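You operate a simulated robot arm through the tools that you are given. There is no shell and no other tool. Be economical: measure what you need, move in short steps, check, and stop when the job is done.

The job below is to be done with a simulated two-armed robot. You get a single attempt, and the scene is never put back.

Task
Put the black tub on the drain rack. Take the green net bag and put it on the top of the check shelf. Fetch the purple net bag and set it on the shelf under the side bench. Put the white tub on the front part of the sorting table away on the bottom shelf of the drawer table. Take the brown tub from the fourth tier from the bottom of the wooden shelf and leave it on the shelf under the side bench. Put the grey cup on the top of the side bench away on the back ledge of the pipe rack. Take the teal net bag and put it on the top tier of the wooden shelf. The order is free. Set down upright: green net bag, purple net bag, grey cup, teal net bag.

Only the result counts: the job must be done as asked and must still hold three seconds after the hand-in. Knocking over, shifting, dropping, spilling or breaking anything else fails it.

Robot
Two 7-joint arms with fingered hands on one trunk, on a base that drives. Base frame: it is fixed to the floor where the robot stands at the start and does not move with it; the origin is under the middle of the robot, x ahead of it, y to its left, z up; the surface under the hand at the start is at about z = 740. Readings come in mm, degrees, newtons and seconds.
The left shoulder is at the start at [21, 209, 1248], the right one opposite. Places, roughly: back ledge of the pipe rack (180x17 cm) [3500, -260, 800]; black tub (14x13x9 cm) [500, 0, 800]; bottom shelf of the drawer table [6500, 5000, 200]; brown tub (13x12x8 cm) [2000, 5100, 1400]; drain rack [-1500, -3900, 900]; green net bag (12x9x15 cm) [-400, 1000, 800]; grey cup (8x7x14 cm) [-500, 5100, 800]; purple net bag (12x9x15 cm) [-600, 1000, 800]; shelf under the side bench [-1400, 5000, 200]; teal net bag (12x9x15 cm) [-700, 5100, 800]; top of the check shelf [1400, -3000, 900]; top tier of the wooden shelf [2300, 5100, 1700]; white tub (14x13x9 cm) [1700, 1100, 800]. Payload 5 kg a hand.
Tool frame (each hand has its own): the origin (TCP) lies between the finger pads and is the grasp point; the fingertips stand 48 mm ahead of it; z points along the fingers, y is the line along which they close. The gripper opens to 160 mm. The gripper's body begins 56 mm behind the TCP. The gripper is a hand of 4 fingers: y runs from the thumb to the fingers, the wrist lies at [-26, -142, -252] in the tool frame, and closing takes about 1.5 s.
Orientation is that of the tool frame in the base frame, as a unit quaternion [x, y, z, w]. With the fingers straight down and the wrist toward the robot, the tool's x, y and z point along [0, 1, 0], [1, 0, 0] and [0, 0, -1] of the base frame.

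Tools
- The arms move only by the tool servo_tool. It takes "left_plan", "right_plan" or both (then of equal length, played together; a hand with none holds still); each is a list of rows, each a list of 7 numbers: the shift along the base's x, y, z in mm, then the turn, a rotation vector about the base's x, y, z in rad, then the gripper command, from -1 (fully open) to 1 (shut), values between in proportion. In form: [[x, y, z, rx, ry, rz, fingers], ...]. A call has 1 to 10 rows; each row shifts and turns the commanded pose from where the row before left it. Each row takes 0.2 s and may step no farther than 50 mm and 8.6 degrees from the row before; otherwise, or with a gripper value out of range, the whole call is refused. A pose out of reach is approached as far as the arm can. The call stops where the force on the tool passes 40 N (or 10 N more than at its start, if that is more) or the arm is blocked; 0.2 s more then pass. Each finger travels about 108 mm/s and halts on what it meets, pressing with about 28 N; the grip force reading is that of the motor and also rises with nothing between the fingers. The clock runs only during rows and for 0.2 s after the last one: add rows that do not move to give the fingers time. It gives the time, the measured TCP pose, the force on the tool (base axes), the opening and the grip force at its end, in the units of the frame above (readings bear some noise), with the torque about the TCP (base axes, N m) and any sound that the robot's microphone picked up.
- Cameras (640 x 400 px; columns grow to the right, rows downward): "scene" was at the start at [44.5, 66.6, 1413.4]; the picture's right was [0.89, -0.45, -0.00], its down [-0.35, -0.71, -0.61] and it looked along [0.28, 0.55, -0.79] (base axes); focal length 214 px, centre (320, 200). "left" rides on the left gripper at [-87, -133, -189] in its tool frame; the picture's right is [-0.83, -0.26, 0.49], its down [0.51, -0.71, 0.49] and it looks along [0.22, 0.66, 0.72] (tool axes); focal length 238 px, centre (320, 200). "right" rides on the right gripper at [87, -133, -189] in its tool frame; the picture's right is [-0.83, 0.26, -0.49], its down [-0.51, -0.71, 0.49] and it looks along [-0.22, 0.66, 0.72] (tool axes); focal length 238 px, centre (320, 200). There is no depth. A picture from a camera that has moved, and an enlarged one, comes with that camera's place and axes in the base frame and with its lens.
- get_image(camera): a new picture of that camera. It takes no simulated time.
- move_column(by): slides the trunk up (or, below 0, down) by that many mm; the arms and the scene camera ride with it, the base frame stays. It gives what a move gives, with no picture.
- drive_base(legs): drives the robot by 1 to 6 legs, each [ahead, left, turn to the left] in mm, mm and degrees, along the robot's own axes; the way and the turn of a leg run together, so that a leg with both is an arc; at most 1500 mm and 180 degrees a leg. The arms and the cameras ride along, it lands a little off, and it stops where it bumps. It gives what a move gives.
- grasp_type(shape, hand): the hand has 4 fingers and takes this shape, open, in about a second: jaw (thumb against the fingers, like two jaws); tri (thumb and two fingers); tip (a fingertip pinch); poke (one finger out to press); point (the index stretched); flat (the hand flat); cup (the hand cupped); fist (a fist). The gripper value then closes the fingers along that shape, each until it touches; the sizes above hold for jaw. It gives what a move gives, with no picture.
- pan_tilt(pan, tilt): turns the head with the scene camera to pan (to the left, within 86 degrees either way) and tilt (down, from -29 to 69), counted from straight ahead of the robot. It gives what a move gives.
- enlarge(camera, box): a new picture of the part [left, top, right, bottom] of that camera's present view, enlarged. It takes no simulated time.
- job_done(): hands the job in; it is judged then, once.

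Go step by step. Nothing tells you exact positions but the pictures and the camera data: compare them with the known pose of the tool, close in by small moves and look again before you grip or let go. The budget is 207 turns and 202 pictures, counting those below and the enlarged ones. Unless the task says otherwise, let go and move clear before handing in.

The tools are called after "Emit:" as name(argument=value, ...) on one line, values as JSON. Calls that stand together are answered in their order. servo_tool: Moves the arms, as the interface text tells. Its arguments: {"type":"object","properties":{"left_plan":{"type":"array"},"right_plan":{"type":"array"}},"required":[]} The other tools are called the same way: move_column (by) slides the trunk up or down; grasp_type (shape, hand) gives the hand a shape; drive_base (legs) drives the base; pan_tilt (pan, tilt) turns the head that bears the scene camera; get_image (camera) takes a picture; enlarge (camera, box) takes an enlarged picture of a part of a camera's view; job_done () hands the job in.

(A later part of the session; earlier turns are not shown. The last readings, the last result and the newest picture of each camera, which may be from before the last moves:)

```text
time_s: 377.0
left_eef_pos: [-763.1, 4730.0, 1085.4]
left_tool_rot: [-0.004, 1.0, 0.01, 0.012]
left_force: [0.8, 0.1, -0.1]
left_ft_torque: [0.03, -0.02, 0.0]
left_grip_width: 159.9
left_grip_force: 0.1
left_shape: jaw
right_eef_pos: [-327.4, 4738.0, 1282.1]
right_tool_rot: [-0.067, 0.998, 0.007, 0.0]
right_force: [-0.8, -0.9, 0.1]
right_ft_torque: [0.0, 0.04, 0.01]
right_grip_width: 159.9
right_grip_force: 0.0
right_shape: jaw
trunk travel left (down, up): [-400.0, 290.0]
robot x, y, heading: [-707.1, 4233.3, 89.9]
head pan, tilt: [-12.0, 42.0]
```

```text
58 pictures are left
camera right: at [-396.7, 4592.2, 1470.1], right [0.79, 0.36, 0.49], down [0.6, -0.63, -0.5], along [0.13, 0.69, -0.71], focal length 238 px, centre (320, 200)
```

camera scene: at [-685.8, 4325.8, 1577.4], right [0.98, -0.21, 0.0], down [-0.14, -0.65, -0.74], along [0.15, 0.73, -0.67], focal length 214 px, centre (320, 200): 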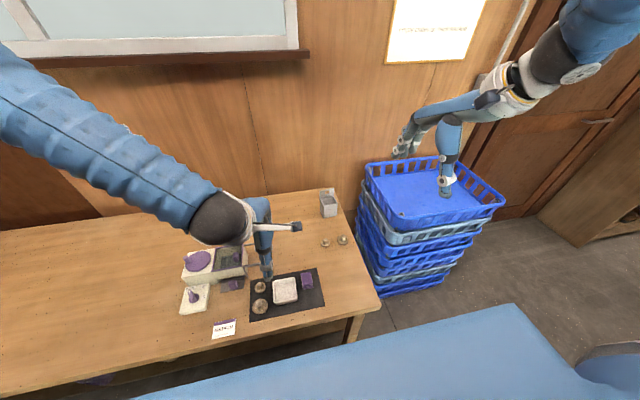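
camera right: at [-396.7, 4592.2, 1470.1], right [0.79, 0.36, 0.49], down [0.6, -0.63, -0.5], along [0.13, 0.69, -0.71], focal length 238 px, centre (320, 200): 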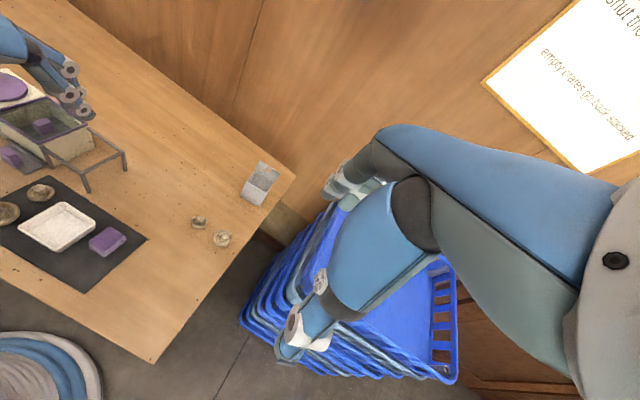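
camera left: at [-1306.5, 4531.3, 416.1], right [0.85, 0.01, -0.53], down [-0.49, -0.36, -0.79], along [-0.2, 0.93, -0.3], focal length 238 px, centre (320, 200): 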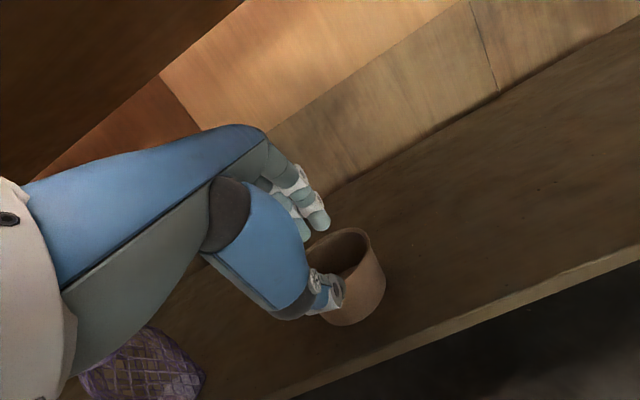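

The cup's body triangulates to (-486, 5104, ~830). I bring the right hand over it with shorter steps.

Emit:
servo_tool(right_plan=[[-17, 39, -20, 0, 0, 0.1, -1], [-17, 39, -20, 0, 0, 0.03, -1], [-17, 39, -20, 0, 0, 0, -1], [-17, 39, -20, 0, 0, 0, -1], [-18, 39, -20, 0, 0, 0, -1], [-18, 39, -20, 0, 0, 0, -1], [-18, 39, -20, 0, 0, 0, -1], [-18, 39, -20, 0, 0, 0, -1], [-18, 39, -20, 0, 0, 0, -1], [0, 0, 0, 0, 0, 0, -1]])

Emit:
enlarge(camera="scene", box=[260, 120, 400, 260])

Emit:
enlarge(camera="right", box=[160, 180, 420, 400])

```text
time_s: 379.2
left_eef_pos: [-761.1, 4728.3, 1085.0]
left_tool_rot: [-0.003, 1.0, 0.009, 0.011]
left_force: [0.1, -0.7, 1.4]
left_ft_torque: [0.07, 0.01, 0.02]
left_grip_width: 160.0
left_grip_force: 0.0
left_shape: jaw
right_eef_pos: [-483.1, 5087.7, 1104.7]
right_tool_rot: [-0.132, 0.991, 0.007, 0.001]
right_force: [0.7, -0.7, 0.4]
right_ft_torque: [0.12, 0.02, -0.01]
right_grip_width: 159.9
right_grip_force: 0.0
right_shape: jaw
trunk travel left (down, up): [-400.0, 290.0]
robot x, y, heading: [-697.3, 4236.6, 89.9]
head pan, tilt: [-12.0, 42.0]
```

```text
2.86 times, centred on (330, 190) of scene
camera zoom: at [-685.2, 4324.1, 1577.7], right [0.98, -0.21, 0.0], down [-0.14, -0.65, -0.74], along [0.15, 0.73, -0.67], focal length 613 px, centre (291, 229)
```

zoom: 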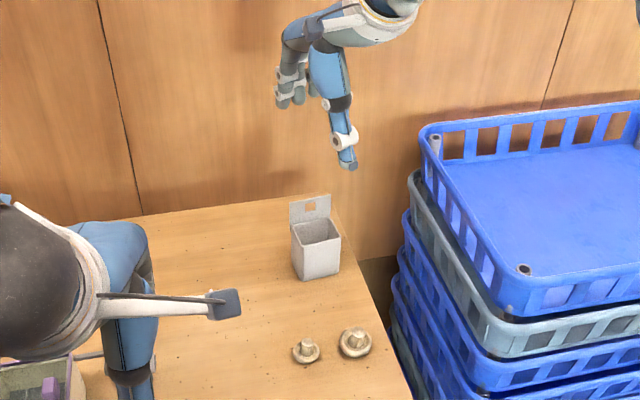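

```text
1.82 times, centred on (290, 290) of right
camera zoom: at [-534.5, 4934.4, 1291.8], right [0.74, 0.46, 0.49], down [0.67, -0.55, -0.5], along [0.04, 0.7, -0.71], focal length 433 px, centre (374, 36)
```

zoom: 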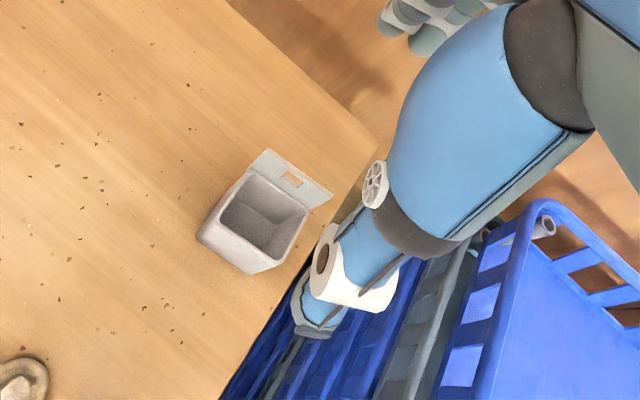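

The cup: front edge near (-485, 5050, 866), centre y≈5087. I straighten the yaw and come down partway.

Emit:
servo_tool(right_plan=[[0, 0, -30, 0, 0, -0.12, -1], [0, 0, -40, 0, 0, -0.11, -1], [0, 0, -40, 0, 0, 0, -1], [-2, 0, -20, 0, 0, 0, -1], [0, 0, 0, 0, 0, 0, -1]])

Emit:
enlarge(camera="scene", box=[270, 130, 390, 250])

Emit:
enlarge(camera="right", box=[160, 180, 420, 400])

```text
time_s: 380.4
left_eef_pos: [-762.3, 4731.2, 1085.5]
left_tool_rot: [-0.003, 1.0, 0.009, 0.012]
left_force: [-0.6, 0.5, -0.1]
left_ft_torque: [-0.02, 0.01, -0.04]
left_grip_width: 159.7
left_grip_force: 0.0
left_shape: jaw
right_eef_pos: [-487.2, 5091.0, 973.0]
right_tool_rot: [-0.017, 1.0, 0.005, 0.001]
right_force: [0.4, -0.3, 0.0]
right_ft_torque: [0.01, 0.01, -0.02]
right_grip_width: 159.9
right_grip_force: 0.1
right_shape: jaw
trunk travel left (down, up): [-400.0, 290.0]
robot x, y, heading: [-700.8, 4235.6, 90.0]
head pan, tilt: [-12.0, 42.0]
```

```text
3.33 times, centred on (330, 190) of scene
camera zoom: at [-685.7, 4326.3, 1577.5], right [0.98, -0.21, 0.0], down [-0.14, -0.65, -0.74], along [0.16, 0.73, -0.67], focal length 715 px, centre (287, 233)
```

zoom: 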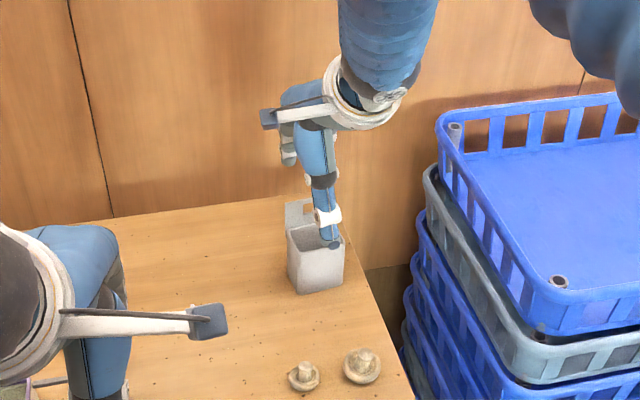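

```text
1.82 times, centred on (290, 290) of right
camera zoom: at [-570.7, 4951.9, 1159.8], right [0.82, 0.28, 0.49], down [0.53, -0.69, -0.5], along [0.2, 0.67, -0.71], focal length 433 px, centre (374, 36)
```

zoom: 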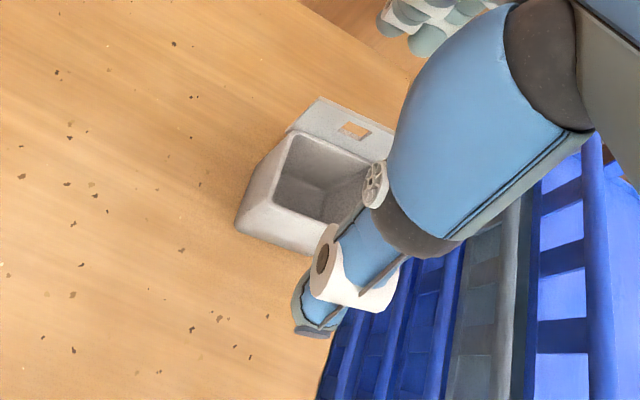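

Aligned within a few millimetres; the cup is turned about 7°, so I add that yaw, lower and close.

Emit:
servo_tool(right_plan=[[0, -4, -30, 0, 0, 0.1, -1], [0, -2, -35, 0, 0, 0, -1], [0, 0, -28, 0, 0, 0, -1], [0, 0, 0, 0, 0, 0, -1]])

Emit:
enlarge(camera="scene", box=[270, 130, 390, 250])

Emit:
enlarge(camera="right", box=[160, 180, 420, 400])

```text
time_s: 381.4
left_eef_pos: [-762.3, 4729.4, 1084.9]
left_tool_rot: [-0.003, 1.0, 0.01, 0.012]
left_force: [0.4, -0.5, 0.4]
left_ft_torque: [0.01, -0.03, 0.01]
left_grip_width: 160.4
left_grip_force: 0.1
left_shape: jaw
right_eef_pos: [-488.1, 5081.6, 879.7]
right_tool_rot: [-0.067, 0.998, 0.006, 0.002]
right_force: [-0.6, -0.2, -0.5]
right_ft_torque: [-0.01, -0.02, -0.03]
right_grip_width: 160.0
right_grip_force: 0.2
right_shape: jaw
trunk travel left (down, up): [-400.0, 290.0]
robot x, y, heading: [-702.6, 4235.8, 89.6]
head pan, tilt: [-12.0, 42.0]
```

```text
3.33 times, centred on (330, 190) of scene
camera zoom: at [-686.0, 4325.8, 1577.5], right [0.98, -0.21, 0.0], down [-0.14, -0.65, -0.74], along [0.16, 0.73, -0.67], focal length 715 px, centre (287, 233)
```

zoom: 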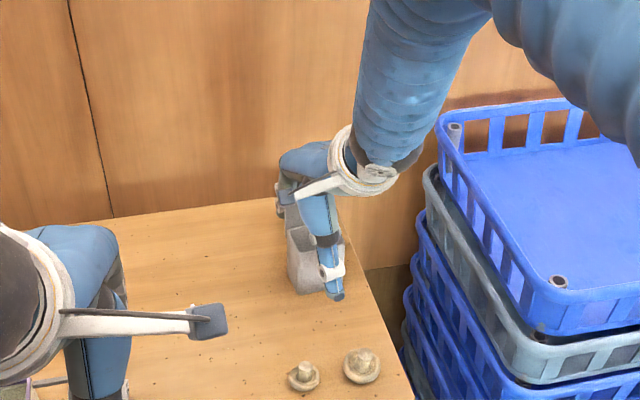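

```text
1.82 times, centred on (290, 290) of right
camera zoom: at [-557.3, 4935.3, 1066.3], right [0.79, 0.36, 0.49], down [0.6, -0.63, -0.5], along [0.13, 0.69, -0.71], focal length 433 px, centre (374, 36)
```

zoom: 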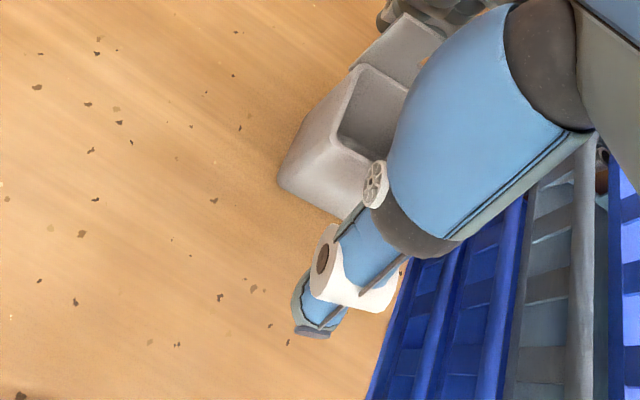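

The thumb lines up with the cup's front. I close and lift.

Emit:
servo_tool(right_plan=[[0, 0, 0, 0, 0, 0, -0.5], [0, 0, 0, 0, 0, 0, 0], [0, 0, 0, 0, 0, 0, 0.5], [0, 0, 0, 0, 0, 0, 1], [0, 0, 0, 0, 0, 0, 1], [0, 0, 0, 0, 0, 0, 1], [0, 0, 25, 0, 0, 0, 1], [0, 0, 35, 0, 0, 0, 1], [0, 0, 0, 0, 0, 0, 1]])

Emit:
enlarge(camera="scene", box=[270, 130, 390, 250])

Emit:
enlarge(camera="right", box=[160, 180, 420, 400])

```text
time_s: 383.4
left_eef_pos: [-762.9, 4730.0, 1084.5]
left_tool_rot: [-0.004, 1.0, 0.009, 0.012]
left_force: [0.0, 0.3, -0.9]
left_ft_torque: [-0.06, 0.0, 0.02]
left_grip_width: 160.1
left_grip_force: 0.1
left_shape: jaw
right_eef_pos: [-488.0, 5082.0, 938.4]
right_tool_rot: [-0.068, 0.998, 0.006, 0.001]
right_force: [0.6, 0.1, -1.5]
right_ft_torque: [-0.04, 0.0, 0.03]
right_grip_width: 54.5
right_grip_force: 28.2
right_shape: jaw
trunk travel left (down, up): [-400.0, 290.0]
robot x, y, heading: [-703.7, 4235.2, 90.0]
head pan, tilt: [-12.0, 42.0]
```

```text
3.33 times, centred on (330, 190) of scene
camera zoom: at [-685.7, 4327.4, 1577.3], right [0.98, -0.21, 0.0], down [-0.14, -0.66, -0.74], along [0.16, 0.73, -0.67], focal length 715 px, centre (287, 233)
```

zoom: 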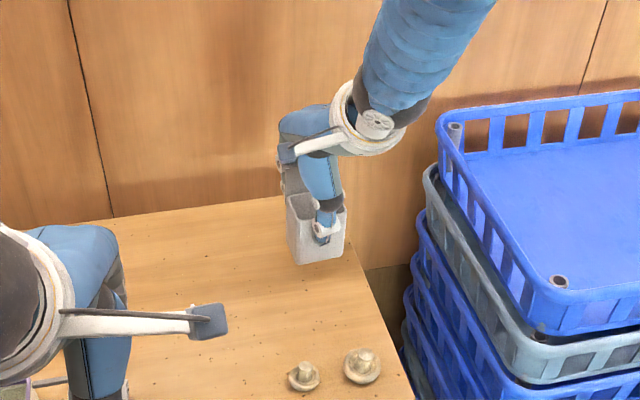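

```text
1.82 times, centred on (290, 290) of right
camera zoom: at [-557.5, 4936.5, 1126.0], right [0.79, 0.36, 0.49], down [0.6, -0.63, -0.5], along [0.13, 0.69, -0.72], focal length 433 px, centre (374, 36)
```

zoom: 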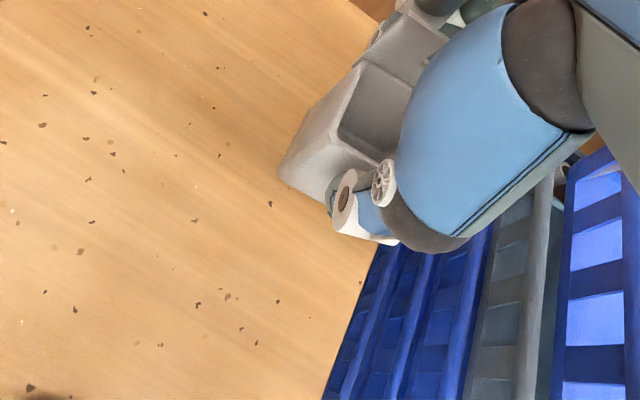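

Cup held. I retract, back away and travel toward the sorting table's north side to look over the white tub and the pipe rack.

Emit:
servo_tool(right_plan=[[0, -30, 35, 0, 0, 0, 1], [0, -35, 30, 0, 0, 0, 1], [0, -40, 25, 0, 0, 0, 1], [0, -40, 25, 0, 0, 0, 1], [10, -40, 20, 0, 0, 0, 1], [20, -40, 15, 0, 0, 0, 1], [20, -40, 0, 0, 0, 0, 1], [0, 0, 0, 0, 0, 0, 1]])

Emit:
drive_base(legs=[[-600, 0, 0], [0, -1450, 0], [0, -950, 0]])

Emit:
drive_base(legs=[[0, 0, -90], [0, 0, -90]])

Emit:
pan_tilt(pan=0, tilt=15)

Emit:
get_image(camera="scene")

```text
time_s: 385.2
left_eef_pos: [-763.9, 4729.8, 1084.2]
left_tool_rot: [-0.004, 1.0, 0.009, 0.013]
left_force: [0.1, -0.1, -0.3]
left_ft_torque: [-0.04, -0.04, -0.03]
left_grip_width: 160.0
left_grip_force: 0.0
left_shape: jaw
right_eef_pos: [-438.8, 4817.6, 1092.4]
right_tool_rot: [-0.066, 0.998, 0.005, 0.002]
right_force: [0.2, 0.5, -0.7]
right_ft_torque: [-0.05, -0.02, 0.0]
right_grip_width: 54.2
right_grip_force: 28.5
right_shape: jaw
trunk travel left (down, up): [-400.0, 290.0]
robot x, y, heading: [-705.0, 4231.4, 89.9]
head pan, tilt: [-12.0, 42.0]
```

```text
time_s: 399.9
left_eef_pos: [1632.0, 4040.4, 1084.7]
left_tool_rot: [0.01, 1.0, 0.009, 0.011]
left_force: [0.6, 0.5, -0.7]
left_ft_torque: [-0.03, 0.03, 0.02]
left_grip_width: 160.0
left_grip_force: 0.0
left_shape: jaw
right_eef_pos: [1956.7, 4118.3, 1093.5]
right_tool_rot: [-0.055, 0.998, 0.005, 0.001]
right_force: [0.7, 0.1, -0.1]
right_ft_torque: [0.05, 0.03, -0.01]
right_grip_width: 54.5
right_grip_force: 28.0
right_shape: jaw
trunk travel left (down, up): [-400.0, 290.0]
robot x, y, heading: [1674.5, 3542.9, 88.5]
head pan, tilt: [-12.0, 42.0]
```

```text
time_s: 407.9
left_eef_pos: [1726.4, 3046.8, 1084.8]
left_tool_rot: [1.0, -0.004, -0.012, 0.01]
left_force: [-0.5, 0.0, -0.1]
left_ft_torque: [0.01, -0.04, -0.01]
left_grip_width: 159.9
left_grip_force: 0.0
left_shape: jaw
right_eef_pos: [1403.1, 2964.8, 1093.3]
right_tool_rot: [0.998, 0.059, -0.001, 0.006]
right_force: [-0.6, -0.2, -1.4]
right_ft_torque: [0.0, 0.03, -0.01]
right_grip_width: 53.6
right_grip_force: 28.2
right_shape: jaw
trunk travel left (down, up): [-400.0, 290.0]
robot x, y, heading: [1680.6, 3544.3, -90.8]
head pan, tilt: [-12.0, 42.0]
```

```text
time_s: 408.9
left_eef_pos: [1728.0, 3047.5, 1084.0]
left_tool_rot: [1.0, -0.005, -0.013, 0.01]
left_force: [-0.1, -0.7, 0.2]
left_ft_torque: [0.02, 0.02, 0.07]
left_grip_width: 160.0
left_grip_force: 0.0
left_shape: jaw
right_eef_pos: [1404.4, 2963.9, 1093.2]
right_tool_rot: [0.998, 0.059, -0.001, 0.005]
right_force: [-0.2, 0.0, -1.1]
right_ft_torque: [0.04, -0.02, 0.0]
right_grip_width: 53.9
right_grip_force: 28.0
right_shape: jaw
trunk travel left (down, up): [-400.0, 290.0]
robot x, y, heading: [1677.3, 3543.2, -90.8]
head pan, tilt: [0.0, 15.0]
```

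```text
49 pictures are left
camera scene: at [1675.5, 3438.3, 1619.8], right [-1.0, 0.02, 0.0], down [0.0, 0.26, -0.97], along [-0.02, -0.97, -0.26], focal length 214 px, centre (320, 200)
```

scene: 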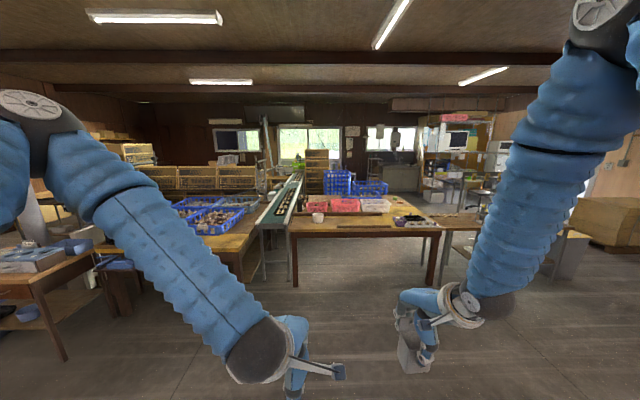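

The white tub stands at the near corner of the sorting table. I drive up to it from the north, left hand in line.

Emit:
drive_base(legs=[[1450, -170, 0.8], [280, -30, 0]])

Emit:
pan_tilt(pan=5, tilt=35)

Emit:
get_image(camera="scene")

Emit:
get_image(camera="left")

```text
time_s: 417.7
left_eef_pos: [1527.9, 1303.2, 1083.8]
left_tool_rot: [1.0, 0.002, -0.012, 0.008]
left_force: [-0.1, -0.5, -1.3]
left_ft_torque: [0.1, -0.02, -0.03]
left_grip_width: 159.8
left_grip_force: 0.0
left_shape: jaw
right_eef_pos: [1205.0, 1216.6, 1093.5]
right_tool_rot: [0.998, 0.065, -0.001, 0.006]
right_force: [-0.1, -1.0, -1.0]
right_ft_torque: [0.07, -0.02, 0.02]
right_grip_width: 53.8
right_grip_force: 28.3
right_shape: jaw
trunk travel left (down, up): [-400.0, 290.0]
robot x, y, heading: [1475.8, 1798.4, -90.2]
head pan, tilt: [0.0, 15.0]
```

```text
time_s: 418.6
left_eef_pos: [1529.4, 1303.5, 1085.3]
left_tool_rot: [1.0, 0.002, -0.012, 0.009]
left_force: [0.4, 0.4, -0.7]
left_ft_torque: [0.04, 0.01, 0.0]
left_grip_width: 160.2
left_grip_force: 0.1
left_shape: jaw
right_eef_pos: [1204.6, 1216.6, 1094.3]
right_tool_rot: [0.998, 0.065, 0.0, 0.006]
right_force: [-0.3, 1.0, -1.7]
right_ft_torque: [-0.02, 0.01, 0.0]
right_grip_width: 53.5
right_grip_force: 28.4
right_shape: jaw
trunk travel left (down, up): [-400.0, 290.0]
robot x, y, heading: [1471.9, 1797.9, -90.3]
head pan, tilt: [5.0, 35.0]
```

```text
48 pictures are left
camera scene: at [1479.3, 1699.6, 1588.1], right [-1.0, -0.08, 0.0], down [-0.05, 0.57, -0.82], along [0.07, -0.82, -0.57], focal length 214 px, centre (320, 200)
```

scene: 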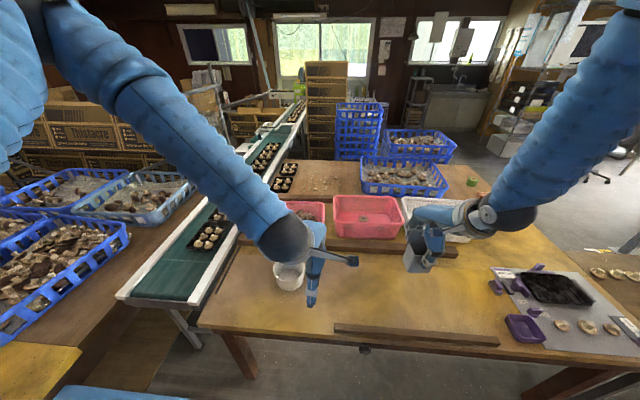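

```text
47 pictures are left
camera left: at [1445.8, 1438.2, 1273.5], right [-0.85, 0.25, -0.47], down [0.49, 0.7, -0.52], along [0.2, -0.67, -0.71], focal length 238 px, centre (320, 200)
```

left: 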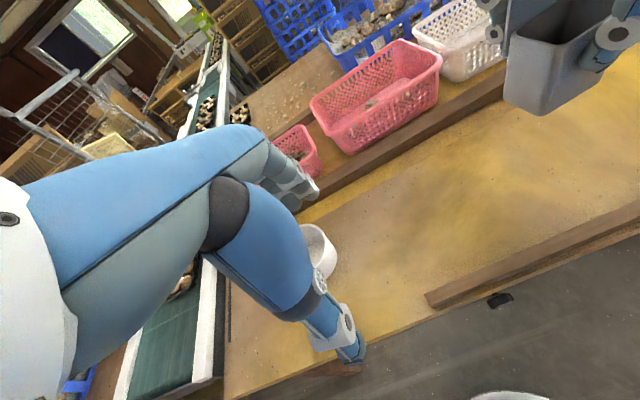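

White tub estimated at (1656, 1127). I bring the left hand above it and check.

Emit:
servo_tool(left_plan=[[21, -29, -15, 0.018, -0.024, 0, -1], [21, -29, -15, 0, 0, 0, -1], [21, -29, -15, 0, 0, 0, -1], [21, -29, -15, 0, 0, 0, -1], [21, -29, -15, 0, 0, 0, -1], [21, -29, -15, 0, 0, 0, -1], [0, 0, -20, 0, 0, 0, -1], [0, 0, 0, 0, 0, 0, -1]])

Emit:
enlarge(camera="scene", box=[220, 200, 380, 340])

Emit:
enlarge(camera="left", box=[200, 180, 440, 400])

```text
time_s: 420.4
left_eef_pos: [1654.3, 1128.3, 975.6]
left_tool_rot: [1.0, 0.003, 0.0, 0.001]
left_force: [0.7, 0.5, -1.4]
left_ft_torque: [0.0, 0.01, -0.02]
left_grip_width: 160.0
left_grip_force: 0.1
left_shape: jaw
right_eef_pos: [1205.4, 1216.7, 1094.1]
right_tool_rot: [0.998, 0.065, -0.001, 0.005]
right_force: [0.7, 0.3, -1.2]
right_ft_torque: [0.0, 0.06, -0.03]
right_grip_width: 53.9
right_grip_force: 28.5
right_shape: jaw
trunk travel left (down, up): [-400.0, 290.0]
robot x, y, heading: [1470.8, 1796.4, -90.6]
head pan, tilt: [5.0, 35.0]
```

```text
2.86 times, centred on (300, 270) of scene
camera zoom: at [1479.7, 1699.2, 1588.0], right [-1.0, -0.08, 0.0], down [-0.05, 0.57, -0.82], along [0.07, -0.82, -0.57], focal length 613 px, centre (377, 0)
```

zoom: 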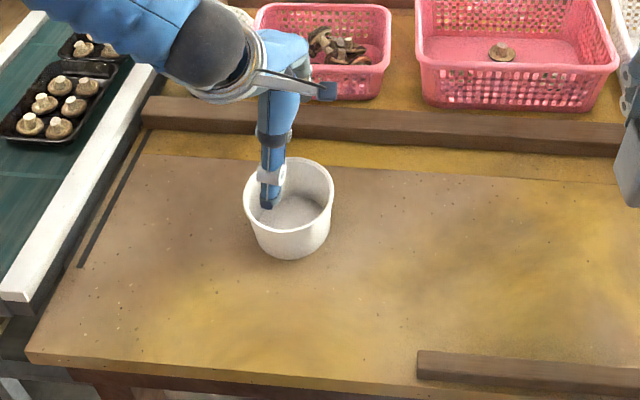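

```text
1.82 times, centred on (320, 290) of left
camera zoom: at [1566.8, 1261.3, 1164.7], right [-0.84, 0.25, -0.49], down [0.5, 0.71, -0.49], along [0.22, -0.66, -0.72], focal length 433 px, centre (320, 36)
```

zoom: 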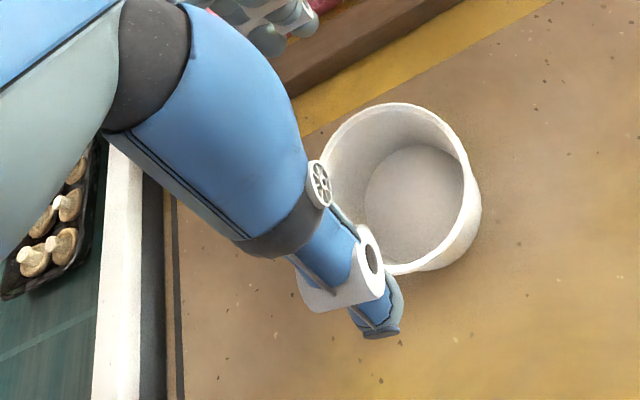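

Triangulated: rim centre (1650, 1142), rim z≈852, diameter ≈133. As with the brown tub, I'll pinch its near wall with the hand tilted 30°, which suits the low shelf later.

Emit:
servo_tool(left_plan=[[-1, 20, 0, -0.1, 0, 0, -0.5], [-1, 20, 0, -0.1, 0, 0, 0], [-1, 20, 0, -0.1, 0, 0, 0.1], [-1, 20, 0, -0.1, 0, 0, 0.1], [0, 20, 0, -0.12, 0, 0, 0.1], [0, 0, -35, 0, 0, 0, 0.1], [0, 0, -42, 0, 0, 0, 0.1], [0, 0, 0, 0, 0, 0, 0.1]])

Emit:
enlarge(camera="left", box=[200, 140, 440, 340])

Emit:
enlarge(camera="scene", box=[240, 210, 360, 320])

```text
time_s: 422.2
left_eef_pos: [1652.2, 1179.0, 975.5]
left_tool_rot: [0.992, 0.001, -0.001, 0.125]
left_force: [0.0, 0.5, 0.0]
left_ft_torque: [-0.01, 0.04, -0.02]
left_grip_width: 72.3
left_grip_force: 0.1
left_shape: jaw
left hand out of reach, approached as far as the arm can: row 3, 4, 5, 6, 7
right_eef_pos: [1204.8, 1216.5, 1093.8]
right_tool_rot: [0.998, 0.065, 0.0, 0.006]
right_force: [-0.3, 0.3, -1.0]
right_ft_torque: [0.02, -0.03, -0.01]
right_grip_width: 53.9
right_grip_force: 28.1
right_shape: jaw
trunk travel left (down, up): [-400.0, 290.0]
robot x, y, heading: [1472.3, 1798.9, -90.5]
head pan, tilt: [5.0, 35.0]
```

```text
2.00 times, centred on (320, 240) of left
camera zoom: at [1564.0, 1352.6, 1125.4], right [-0.84, 0.13, -0.54], down [0.5, 0.57, -0.65], along [0.22, -0.81, -0.54], focal length 477 px, centre (320, 120)
```

zoom: 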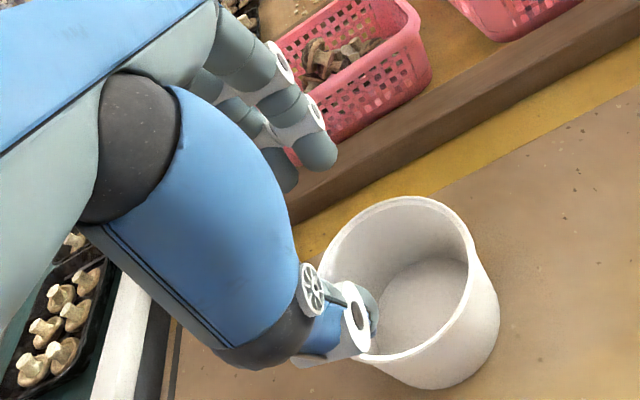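

```text
3.64 times, centred on (300, 265) of scene
camera zoom: at [1479.3, 1698.9, 1587.9], right [-1.0, -0.08, 0.0], down [-0.05, 0.57, -0.82], along [0.07, -0.82, -0.57], focal length 780 px, centre (393, -36)
```

zoom: 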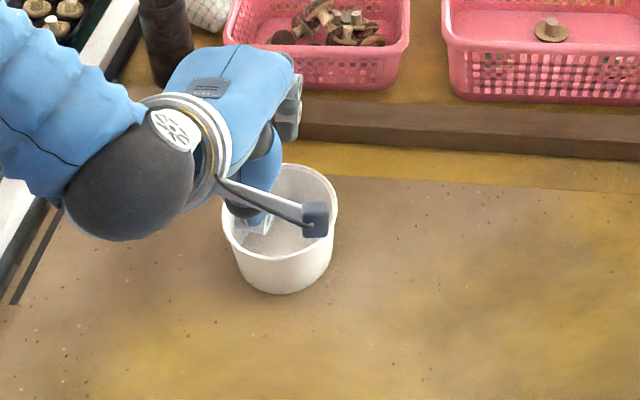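

Too close for that tilt; I back the base 180 mm and try again.

Emit:
drive_base(legs=[[-180, 0, 0]])

Emit:
servo_tool(left_plan=[[0, 0, 0, 0, 0, 0, 0.1], [0, 0, 0, 0, 0, 0, 0.1]])

```text
time_s: 423.7
left_eef_pos: [1652.6, 1358.2, 975.6]
left_tool_rot: [0.992, 0.002, 0.0, 0.125]
left_force: [-0.7, 0.2, 0.8]
left_ft_torque: [-0.06, 0.03, -0.02]
left_grip_width: 72.2
left_grip_force: 0.0
left_shape: jaw
right_eef_pos: [1205.9, 1397.1, 1094.4]
right_tool_rot: [0.998, 0.064, -0.001, 0.006]
right_force: [-0.8, 1.4, 0.4]
right_ft_torque: [-0.08, 0.01, 0.02]
right_grip_width: 53.7
right_grip_force: 28.3
right_shape: jaw
trunk travel left (down, up): [-400.0, 290.0]
robot x, y, heading: [1472.2, 1974.3, -90.4]
head pan, tilt: [5.0, 35.0]
```

```text
time_s: 424.3
left_eef_pos: [1652.2, 1357.6, 976.2]
left_tool_rot: [0.992, 0.0, 0.0, 0.125]
left_force: [0.2, 0.5, -0.3]
left_ft_torque: [-0.01, 0.01, 0.05]
left_grip_width: 72.3
left_grip_force: 0.0
left_shape: jaw
right_eef_pos: [1204.8, 1395.8, 1095.1]
right_tool_rot: [0.998, 0.064, -0.001, 0.007]
right_force: [-0.1, 0.1, -1.0]
right_ft_torque: [-0.02, 0.04, -0.03]
right_grip_width: 53.7
right_grip_force: 28.4
right_shape: jaw
trunk travel left (down, up): [-400.0, 290.0]
robot x, y, heading: [1477.2, 1975.6, -90.3]
head pan, tilt: [5.0, 35.0]
```

Now forward with the rest of the tilt, then down to just above the rim.

Emit:
servo_tool(left_plan=[[-1, -43, 0, -0.09, 0, 0, 0.1], [0, -43, 0, -0.09, 0, 0, 0.1], [0, -42, 0, -0.09, 0, 0, 0.1], [0, 0, -40, 0, 0, 0, 0.1], [0, 0, -40, 0, 0, 0, 0.1], [0, 0, 0, 0, 0, 0, 0.1]])

Emit:
enlarge(camera="left", box=[200, 140, 440, 340])

Emit:
enlarge(camera="scene", box=[230, 170, 360, 280])

```text
time_s: 425.3
left_eef_pos: [1751.3, 1318.2, 933.8]
left_tool_rot: [0.98, 0.142, -0.02, 0.139]
left_force: [0.4, -1.5, 0.8]
left_ft_torque: [0.15, 0.03, -0.04]
left_grip_width: 72.3
left_grip_force: 0.0
left_shape: jaw
left hand out of reach, approached as far as the arm can: row 1, 2, 3, 4, 5
right_eef_pos: [1203.7, 1393.5, 1091.8]
right_tool_rot: [0.998, 0.064, -0.002, 0.005]
right_force: [0.1, -0.9, -0.8]
right_ft_torque: [0.09, 0.07, -0.01]
right_grip_width: 54.0
right_grip_force: 28.2
right_shape: jaw
trunk travel left (down, up): [-400.0, 290.0]
robot x, y, heading: [1472.8, 1977.0, -90.6]
head pan, tilt: [5.0, 35.0]
stopped in row 5 (left hand): the force on the tool passed its limit at 49 N (the readings are from after the stop); the commanded pose is now the measured one
```

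```text
2.00 times, centred on (320, 240) of left
camera zoom: at [1629.4, 1468.4, 1087.9], right [-0.87, -0.12, -0.47], down [0.28, 0.66, -0.7], along [0.4, -0.74, -0.54], focal length 477 px, centre (320, 120)
```

zoom: 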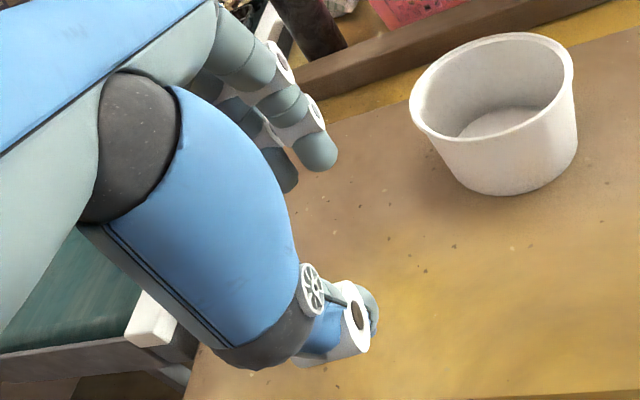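

```text
3.64 times, centred on (295, 225) of scene
camera zoom: at [1480.5, 1876.2, 1587.8], right [-1.0, -0.08, 0.0], down [-0.05, 0.57, -0.82], along [0.07, -0.82, -0.57], focal length 780 px, centre (411, 109)
```

zoom: 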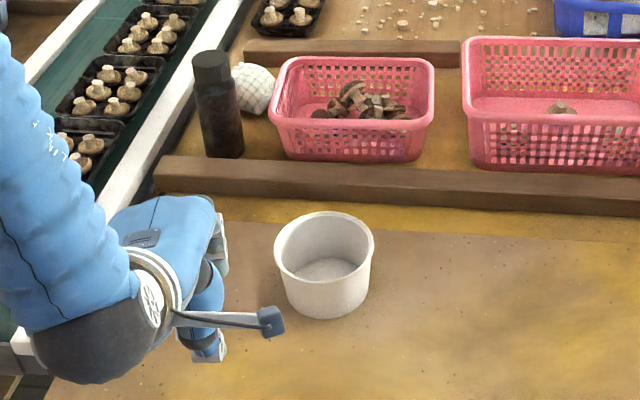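

The arm contorted at this short range. I raise the hand, bring it back to upright, then retreat so the tub lies farther ahead.

Emit:
servo_tool(left_plan=[[0, 10, 40, 0, 0, 0, 0.1], [0, 10, 40, 0, 0, 0, 0.1], [-10, 0, 40, 0.04, 0, -0.04, 0.1], [-25, 0, 10, 0.06, 0, -0.06, 0.1], [-25, 0, 10, 0.06, 0, -0.06, 0.1], [-25, 0, 0, 0.06, 0, -0.06, 0.1], [-25, 0, 0, 0.06, 0, -0.06, 0.1], [0, 0, 0, 0, 0, 0, 0.1]])

Emit:
get_image(camera="scene")

```text
time_s: 427.1
left_eef_pos: [1639.6, 1341.4, 1076.9]
left_tool_rot: [1.0, 0.005, -0.019, -0.004]
left_force: [1.0, 0.2, -0.1]
left_ft_torque: [-0.02, 0.05, -0.04]
left_grip_width: 72.0
left_grip_force: 0.1
left_shape: jaw
right_eef_pos: [1205.8, 1396.0, 1094.1]
right_tool_rot: [0.998, 0.064, -0.002, 0.006]
right_force: [0.1, 0.0, -0.8]
right_ft_torque: [0.02, 0.04, -0.02]
right_grip_width: 53.5
right_grip_force: 28.1
right_shape: jaw
trunk travel left (down, up): [-400.0, 290.0]
robot x, y, heading: [1473.7, 1978.7, -90.4]
head pan, tilt: [5.0, 35.0]
```

```text
40 pictures are left
camera scene: at [1481.0, 1878.7, 1588.0], right [-1.0, -0.08, 0.0], down [-0.05, 0.57, -0.82], along [0.07, -0.82, -0.57], focal length 214 px, centre (320, 200)
```

scene: 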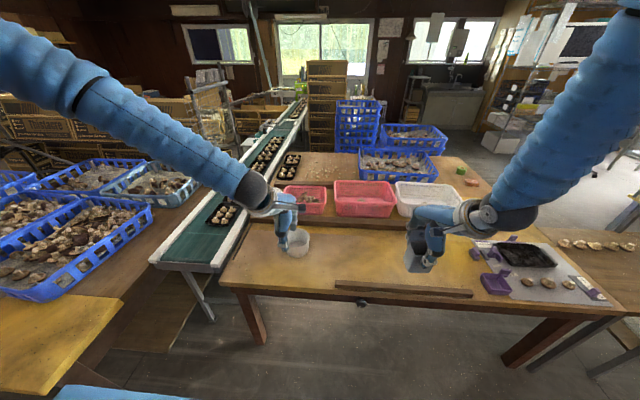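

Nothing was disturbed. The trouble is the sideways offset; I shift the base left so the tub is nearly straight ahead, then tilt again.

Emit:
drive_base(legs=[[-20, 118, 0]])

Emit:
servo_tool(left_plan=[[-36, 0, 0, 0, 0.038, 0, 0.1], [-36, 0, 0, 0, 0, 0, 0.1], [-36, 0, 0, -0.04, 0, 0, 0.1], [0, -20, 0, -0.1, 0, 0, 0.1], [0, -25, 0, -0.1, 0, 0, 0.1], [0, -25, -10, -0.1, 0, 0, 0.1], [0, -25, -20, -0.1, 0, 0, 0.1], [0, -25, -20, -0.08, 0, 0, 0.1], [0, 0, 0, 0, 0, 0, 0.1]])

```text
time_s: 428.3
left_eef_pos: [1754.7, 1359.6, 1076.7]
left_tool_rot: [1.0, 0.006, -0.018, -0.004]
left_force: [0.5, 0.7, 0.2]
left_ft_torque: [-0.03, 0.06, -0.02]
left_grip_width: 72.2
left_grip_force: 0.0
left_shape: jaw
right_eef_pos: [1321.1, 1413.8, 1092.8]
right_tool_rot: [0.998, 0.064, -0.001, 0.006]
right_force: [0.6, -0.5, -1.2]
right_ft_torque: [0.0, 0.04, -0.01]
right_grip_width: 53.6
right_grip_force: 28.5
right_shape: jaw
trunk travel left (down, up): [-400.0, 290.0]
robot x, y, heading: [1591.5, 1995.2, -90.5]
head pan, tilt: [5.0, 35.0]
```

```text
time_s: 430.3
left_eef_pos: [1648.8, 1238.3, 1029.7]
left_tool_rot: [0.967, -0.004, -0.038, 0.253]
left_force: [0.6, 0.8, 0.4]
left_ft_torque: [0.01, -0.02, -0.02]
left_grip_width: 71.9
left_grip_force: 0.1
left_shape: jaw
right_eef_pos: [1320.8, 1415.6, 1095.3]
right_tool_rot: [0.998, 0.063, -0.002, 0.005]
right_force: [1.1, 0.0, -0.8]
right_ft_torque: [-0.02, 0.09, -0.02]
right_grip_width: 54.1
right_grip_force: 27.7
right_shape: jaw
trunk travel left (down, up): [-400.0, 290.0]
robot x, y, heading: [1587.0, 1998.2, -90.6]
head pan, tilt: [5.0, 35.0]
```

The tilt works now. I correct the small roll and come down to just above the rim.

Emit:
servo_tool(left_plan=[[0, -5, -40, 0, -0.07, 0, 0.1], [0, -5, -45, 0, 0, 0, 0.1], [0, 0, -45, 0, 0, 0, 0.1], [0, 0, -8, 0, 0, 0, 0.1], [0, 0, 0, 0, 0, 0, 0.1]])

Emit:
enlarge(camera="left", box=[200, 140, 440, 340])

Emit:
enlarge(camera="scene", box=[250, 180, 370, 280])

```text
time_s: 431.5
left_eef_pos: [1648.3, 1230.3, 887.6]
left_tool_rot: [0.967, -0.014, -0.004, 0.254]
left_force: [-0.4, -0.1, 0.2]
left_ft_torque: [0.04, -0.01, -0.02]
left_grip_width: 72.0
left_grip_force: 0.0
left_shape: jaw
right_eef_pos: [1320.4, 1413.7, 1093.0]
right_tool_rot: [0.998, 0.064, -0.001, 0.006]
right_force: [-0.7, -0.9, -1.1]
right_ft_torque: [0.04, -0.02, 0.04]
right_grip_width: 53.6
right_grip_force: 27.8
right_shape: jaw
trunk travel left (down, up): [-400.0, 290.0]
robot x, y, heading: [1590.3, 1998.7, -90.3]
head pan, tilt: [5.0, 35.0]
```

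```text
2.00 times, centred on (320, 240) of left
camera zoom: at [1567.1, 1440.1, 988.2], right [-0.83, 0.01, -0.55], down [0.52, 0.36, -0.77], along [0.19, -0.93, -0.31], focal length 477 px, centre (320, 120)
```

zoom: 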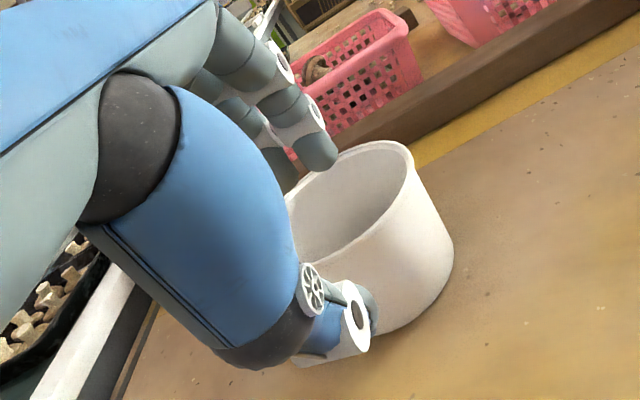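

```text
4.00 times, centred on (310, 230) of scene
camera zoom: at [1595.6, 1896.6, 1587.9], right [-1.0, -0.08, 0.0], down [-0.05, 0.57, -0.82], along [0.07, -0.82, -0.57], focal length 858 px, centre (360, 80)
```

zoom: 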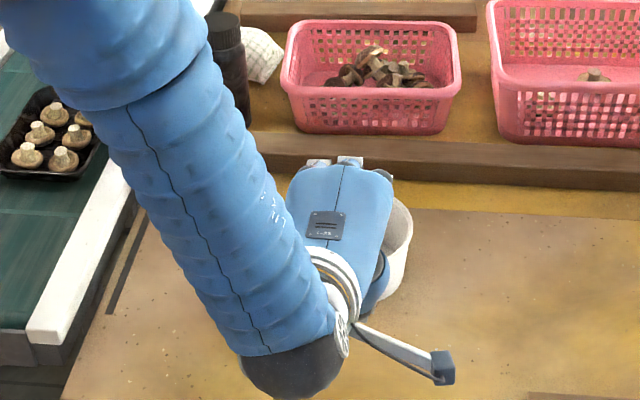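

Geometry matches the brown tub's. I descend 32 mm and close.

Emit:
servo_tool(left_plan=[[0, 0, -16, 0, 0, 0, 0.1], [0, 0, -16, 0, 0, 0, 0.1], [0, 0, 0, 0, 0, 0, 0.1], [0, 0, 0, 0, 0, 0, 0.5], [0, 0, 0, 0, 0, 0, 1], [0, 0, 0, 0, 0, 0, 1], [0, 0, 0, 0, 0, 0, 1]])

Emit:
enlarge(camera="left", box=[200, 140, 440, 340])

```text
time_s: 433.1
left_eef_pos: [1647.2, 1228.9, 857.6]
left_tool_rot: [0.967, -0.012, -0.003, 0.253]
left_force: [-0.1, -0.3, 2.9]
left_ft_torque: [-0.13, 0.03, -0.04]
left_grip_width: 3.5
left_grip_force: 28.2
left_shape: jaw
right_eef_pos: [1319.8, 1416.3, 1094.0]
right_tool_rot: [0.998, 0.064, -0.001, 0.006]
right_force: [-0.2, -0.8, -0.9]
right_ft_torque: [0.01, -0.06, 0.01]
right_grip_width: 53.9
right_grip_force: 28.0
right_shape: jaw
trunk travel left (down, up): [-400.0, 290.0]
robot x, y, heading: [1590.3, 1994.7, -90.4]
head pan, tilt: [5.0, 35.0]
```

```text
2.00 times, centred on (320, 240) of left
camera zoom: at [1566.3, 1439.1, 957.0], right [-0.83, 0.01, -0.55], down [0.52, 0.36, -0.78], along [0.19, -0.93, -0.31], focal length 477 px, centre (320, 120)
```

zoom: 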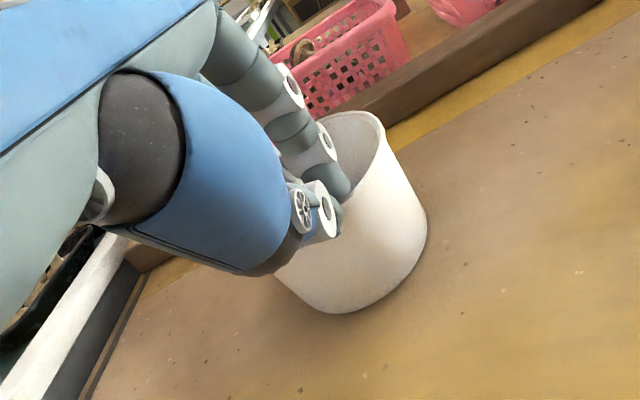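

Pinched. I lift and check.

Emit:
servo_tool(left_plan=[[0, 0, 20, 0, 0, 0, 1], [0, 0, 40, 0, 0, 0, 1], [0, 0, 40, 0, 0, 0, 1], [0, 0, 40, 0, 0, 0, 1], [0, 0, 0, 0, 0, 0, 1]])

Emit:
get_image(camera="left")

```text
time_s: 434.3
left_eef_pos: [1647.4, 1225.4, 999.0]
left_tool_rot: [0.967, -0.013, -0.004, 0.253]
left_force: [-1.2, -0.3, -0.4]
left_ft_torque: [0.0, -0.01, 0.03]
left_grip_width: 3.4
left_grip_force: 28.3
left_shape: jaw
right_eef_pos: [1319.3, 1414.7, 1092.7]
right_tool_rot: [0.998, 0.064, -0.001, 0.005]
right_force: [-0.9, -0.3, -0.7]
right_ft_torque: [0.03, -0.06, 0.02]
right_grip_width: 53.7
right_grip_force: 27.8
right_shape: jaw
trunk travel left (down, up): [-400.0, 290.0]
robot x, y, heading: [1587.1, 1994.7, -90.5]
head pan, tilt: [5.0, 35.0]
```

```text
36 pictures are left
camera left: at [1566.2, 1436.0, 1098.8], right [-0.83, 0.01, -0.55], down [0.52, 0.37, -0.77], along [0.19, -0.93, -0.31], focal length 238 px, centre (320, 200)
```

left: 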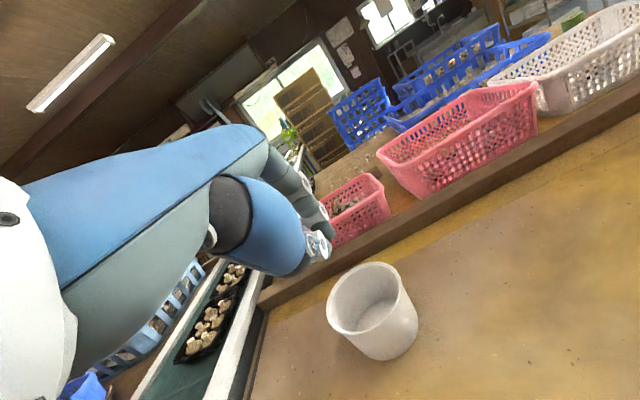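

The pinch slipped off; the tub still stands on the table. I re-measure it with both cameras for a deeper hold.

Emit:
servo_tool(left_plan=[[0, 0, 0, 0, 0, 0, 0.5], [0, 0, 0, 0, 0, 0, 0.1], [0, 0, 0, 0, 0, 0, 0.1], [0, 30, 20, 0, 0, 0, 0.1], [0, 0, 0, 0, 0, 0, 0.1]])

Emit:
enlarge(camera="left", box=[220, 200, 460, 400])

Emit:
enlarge(camera="scene", box=[250, 180, 370, 280])

```text
time_s: 435.5
left_eef_pos: [1647.2, 1254.3, 1016.5]
left_tool_rot: [0.968, -0.014, -0.003, 0.252]
left_force: [0.6, -0.1, -1.1]
left_ft_torque: [0.03, -0.02, 0.03]
left_grip_width: 71.4
left_grip_force: 0.1
left_shape: jaw
right_eef_pos: [1318.5, 1413.5, 1093.1]
right_tool_rot: [0.998, 0.064, -0.001, 0.005]
right_force: [-0.1, -0.7, -1.1]
right_ft_torque: [0.08, -0.05, 0.0]
right_grip_width: 54.1
right_grip_force: 28.3
right_shape: jaw
trunk travel left (down, up): [-400.0, 290.0]
robot x, y, heading: [1588.3, 1995.9, -90.3]
head pan, tilt: [5.0, 35.0]
```

```text
2.00 times, centred on (340, 300) of left
camera zoom: at [1565.6, 1464.6, 1117.6], right [-0.83, 0.01, -0.55], down [0.52, 0.37, -0.77], along [0.19, -0.93, -0.31], focal length 477 px, centre (280, 0)
```

zoom: 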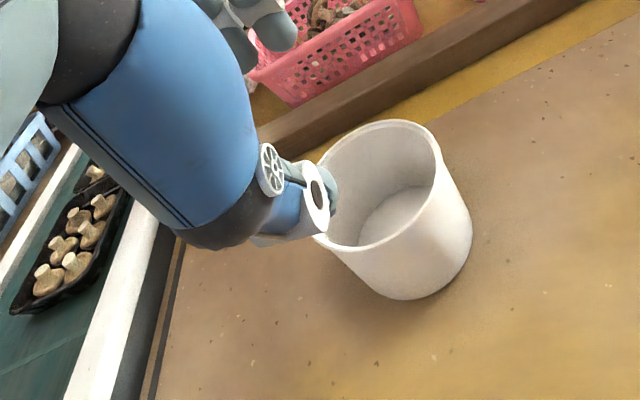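

```text
4.00 times, centred on (310, 230) of scene
camera zoom: at [1595.4, 1895.4, 1587.8], right [-1.0, -0.08, 0.0], down [-0.05, 0.57, -0.82], along [0.07, -0.82, -0.57], focal length 858 px, centre (360, 80)
```

zoom: 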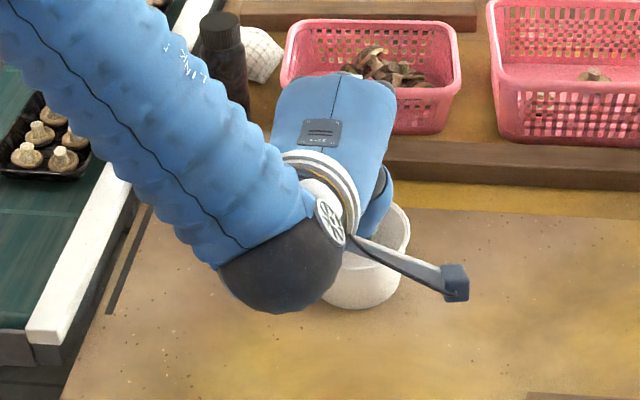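

The rim is really at z≈836 (near edge y≈1203), so my grip was 20 mm too high. I go down deeper this time.

Emit:
servo_tool(left_plan=[[4, -16, -35, 0, 0, 0, 0.1], [4, -16, -35, 0, 0, 0, 0.1], [0, 0, -40, 0, 0, 0, 0.1], [0, 0, -36, 0, 0, 0, 0.1], [0, 0, -20, 0, 0, 0, 0.1], [0, 0, -18, 0, 0, 0, 0.1], [0, 0, 0, 0, 0, 0, 0.1]])

Emit:
enlarge(camera="left", box=[200, 140, 440, 340])

```text
time_s: 437.1
left_eef_pos: [1653.7, 1225.0, 833.3]
left_tool_rot: [0.967, -0.013, -0.004, 0.254]
left_force: [0.3, -0.1, 0.9]
left_ft_torque: [-0.01, 0.02, -0.03]
left_grip_width: 71.7
left_grip_force: 0.1
left_shape: jaw
right_eef_pos: [1319.8, 1415.5, 1094.2]
right_tool_rot: [0.998, 0.063, -0.001, 0.005]
right_force: [0.8, -0.2, -0.5]
right_ft_torque: [-0.02, 0.0, -0.02]
right_grip_width: 53.9
right_grip_force: 28.1
right_shape: jaw
trunk travel left (down, up): [-400.0, 290.0]
robot x, y, heading: [1589.7, 1996.2, -90.5]
head pan, tilt: [5.0, 35.0]
```

```text
2.00 times, centred on (320, 240) of left
camera zoom: at [1572.4, 1435.7, 933.1], right [-0.83, 0.01, -0.55], down [0.52, 0.36, -0.78], along [0.19, -0.93, -0.31], focal length 477 px, centre (320, 120)
```

zoom: 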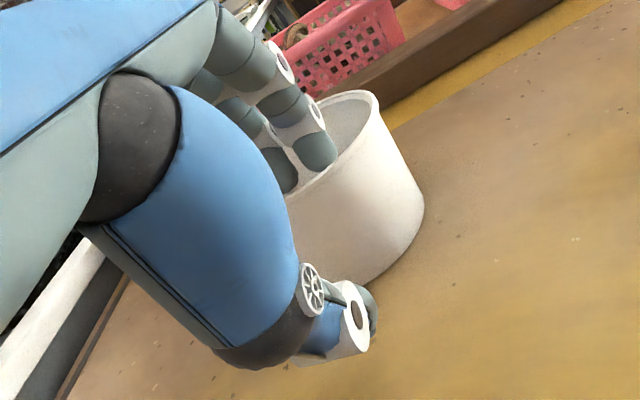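

Now the fingers are properly inside. I close and lift a little.

Emit:
servo_tool(left_plan=[[0, 0, 0, 0, 0, 0, 0.5], [0, 0, 0, 0, 0, 0, 1], [0, 0, 0, 0, 0, 0, 1], [0, 0, 0, 0, 0, 0, 1], [0, 0, 20, 0, 0, 0, 1], [0, 0, 30, 0, 0, 0, 1], [0, 0, 0, 0, 0, 0, 1], [0, 0, 0, 0, 0, 0, 1]])

Emit:
enlarge(camera="left", box=[200, 140, 440, 340])

```text
time_s: 438.9
left_eef_pos: [1653.7, 1225.1, 882.2]
left_tool_rot: [0.967, -0.013, -0.003, 0.253]
left_force: [0.6, -0.3, -1.0]
left_ft_torque: [0.07, 0.01, 0.02]
left_grip_width: 0.0
left_grip_force: 28.1
left_shape: jaw
right_eef_pos: [1318.2, 1415.0, 1094.1]
right_tool_rot: [0.998, 0.063, -0.001, 0.006]
right_force: [-0.2, -0.3, -0.3]
right_ft_torque: [-0.01, 0.0, 0.0]
right_grip_width: 53.9
right_grip_force: 28.0
right_shape: jaw
trunk travel left (down, up): [-400.0, 290.0]
robot x, y, heading: [1586.9, 1997.5, -90.6]
head pan, tilt: [5.0, 35.0]
```

```text
2.00 times, centred on (320, 240) of left
camera zoom: at [1573.5, 1435.0, 982.4], right [-0.83, 0.01, -0.55], down [0.52, 0.36, -0.77], along [0.19, -0.93, -0.31], focal length 477 px, centre (320, 120)
```

zoom: 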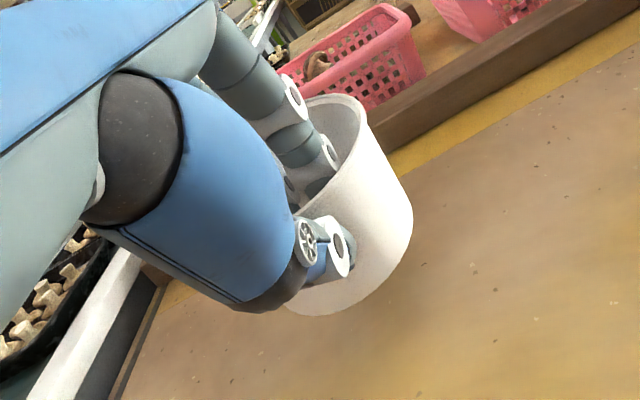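

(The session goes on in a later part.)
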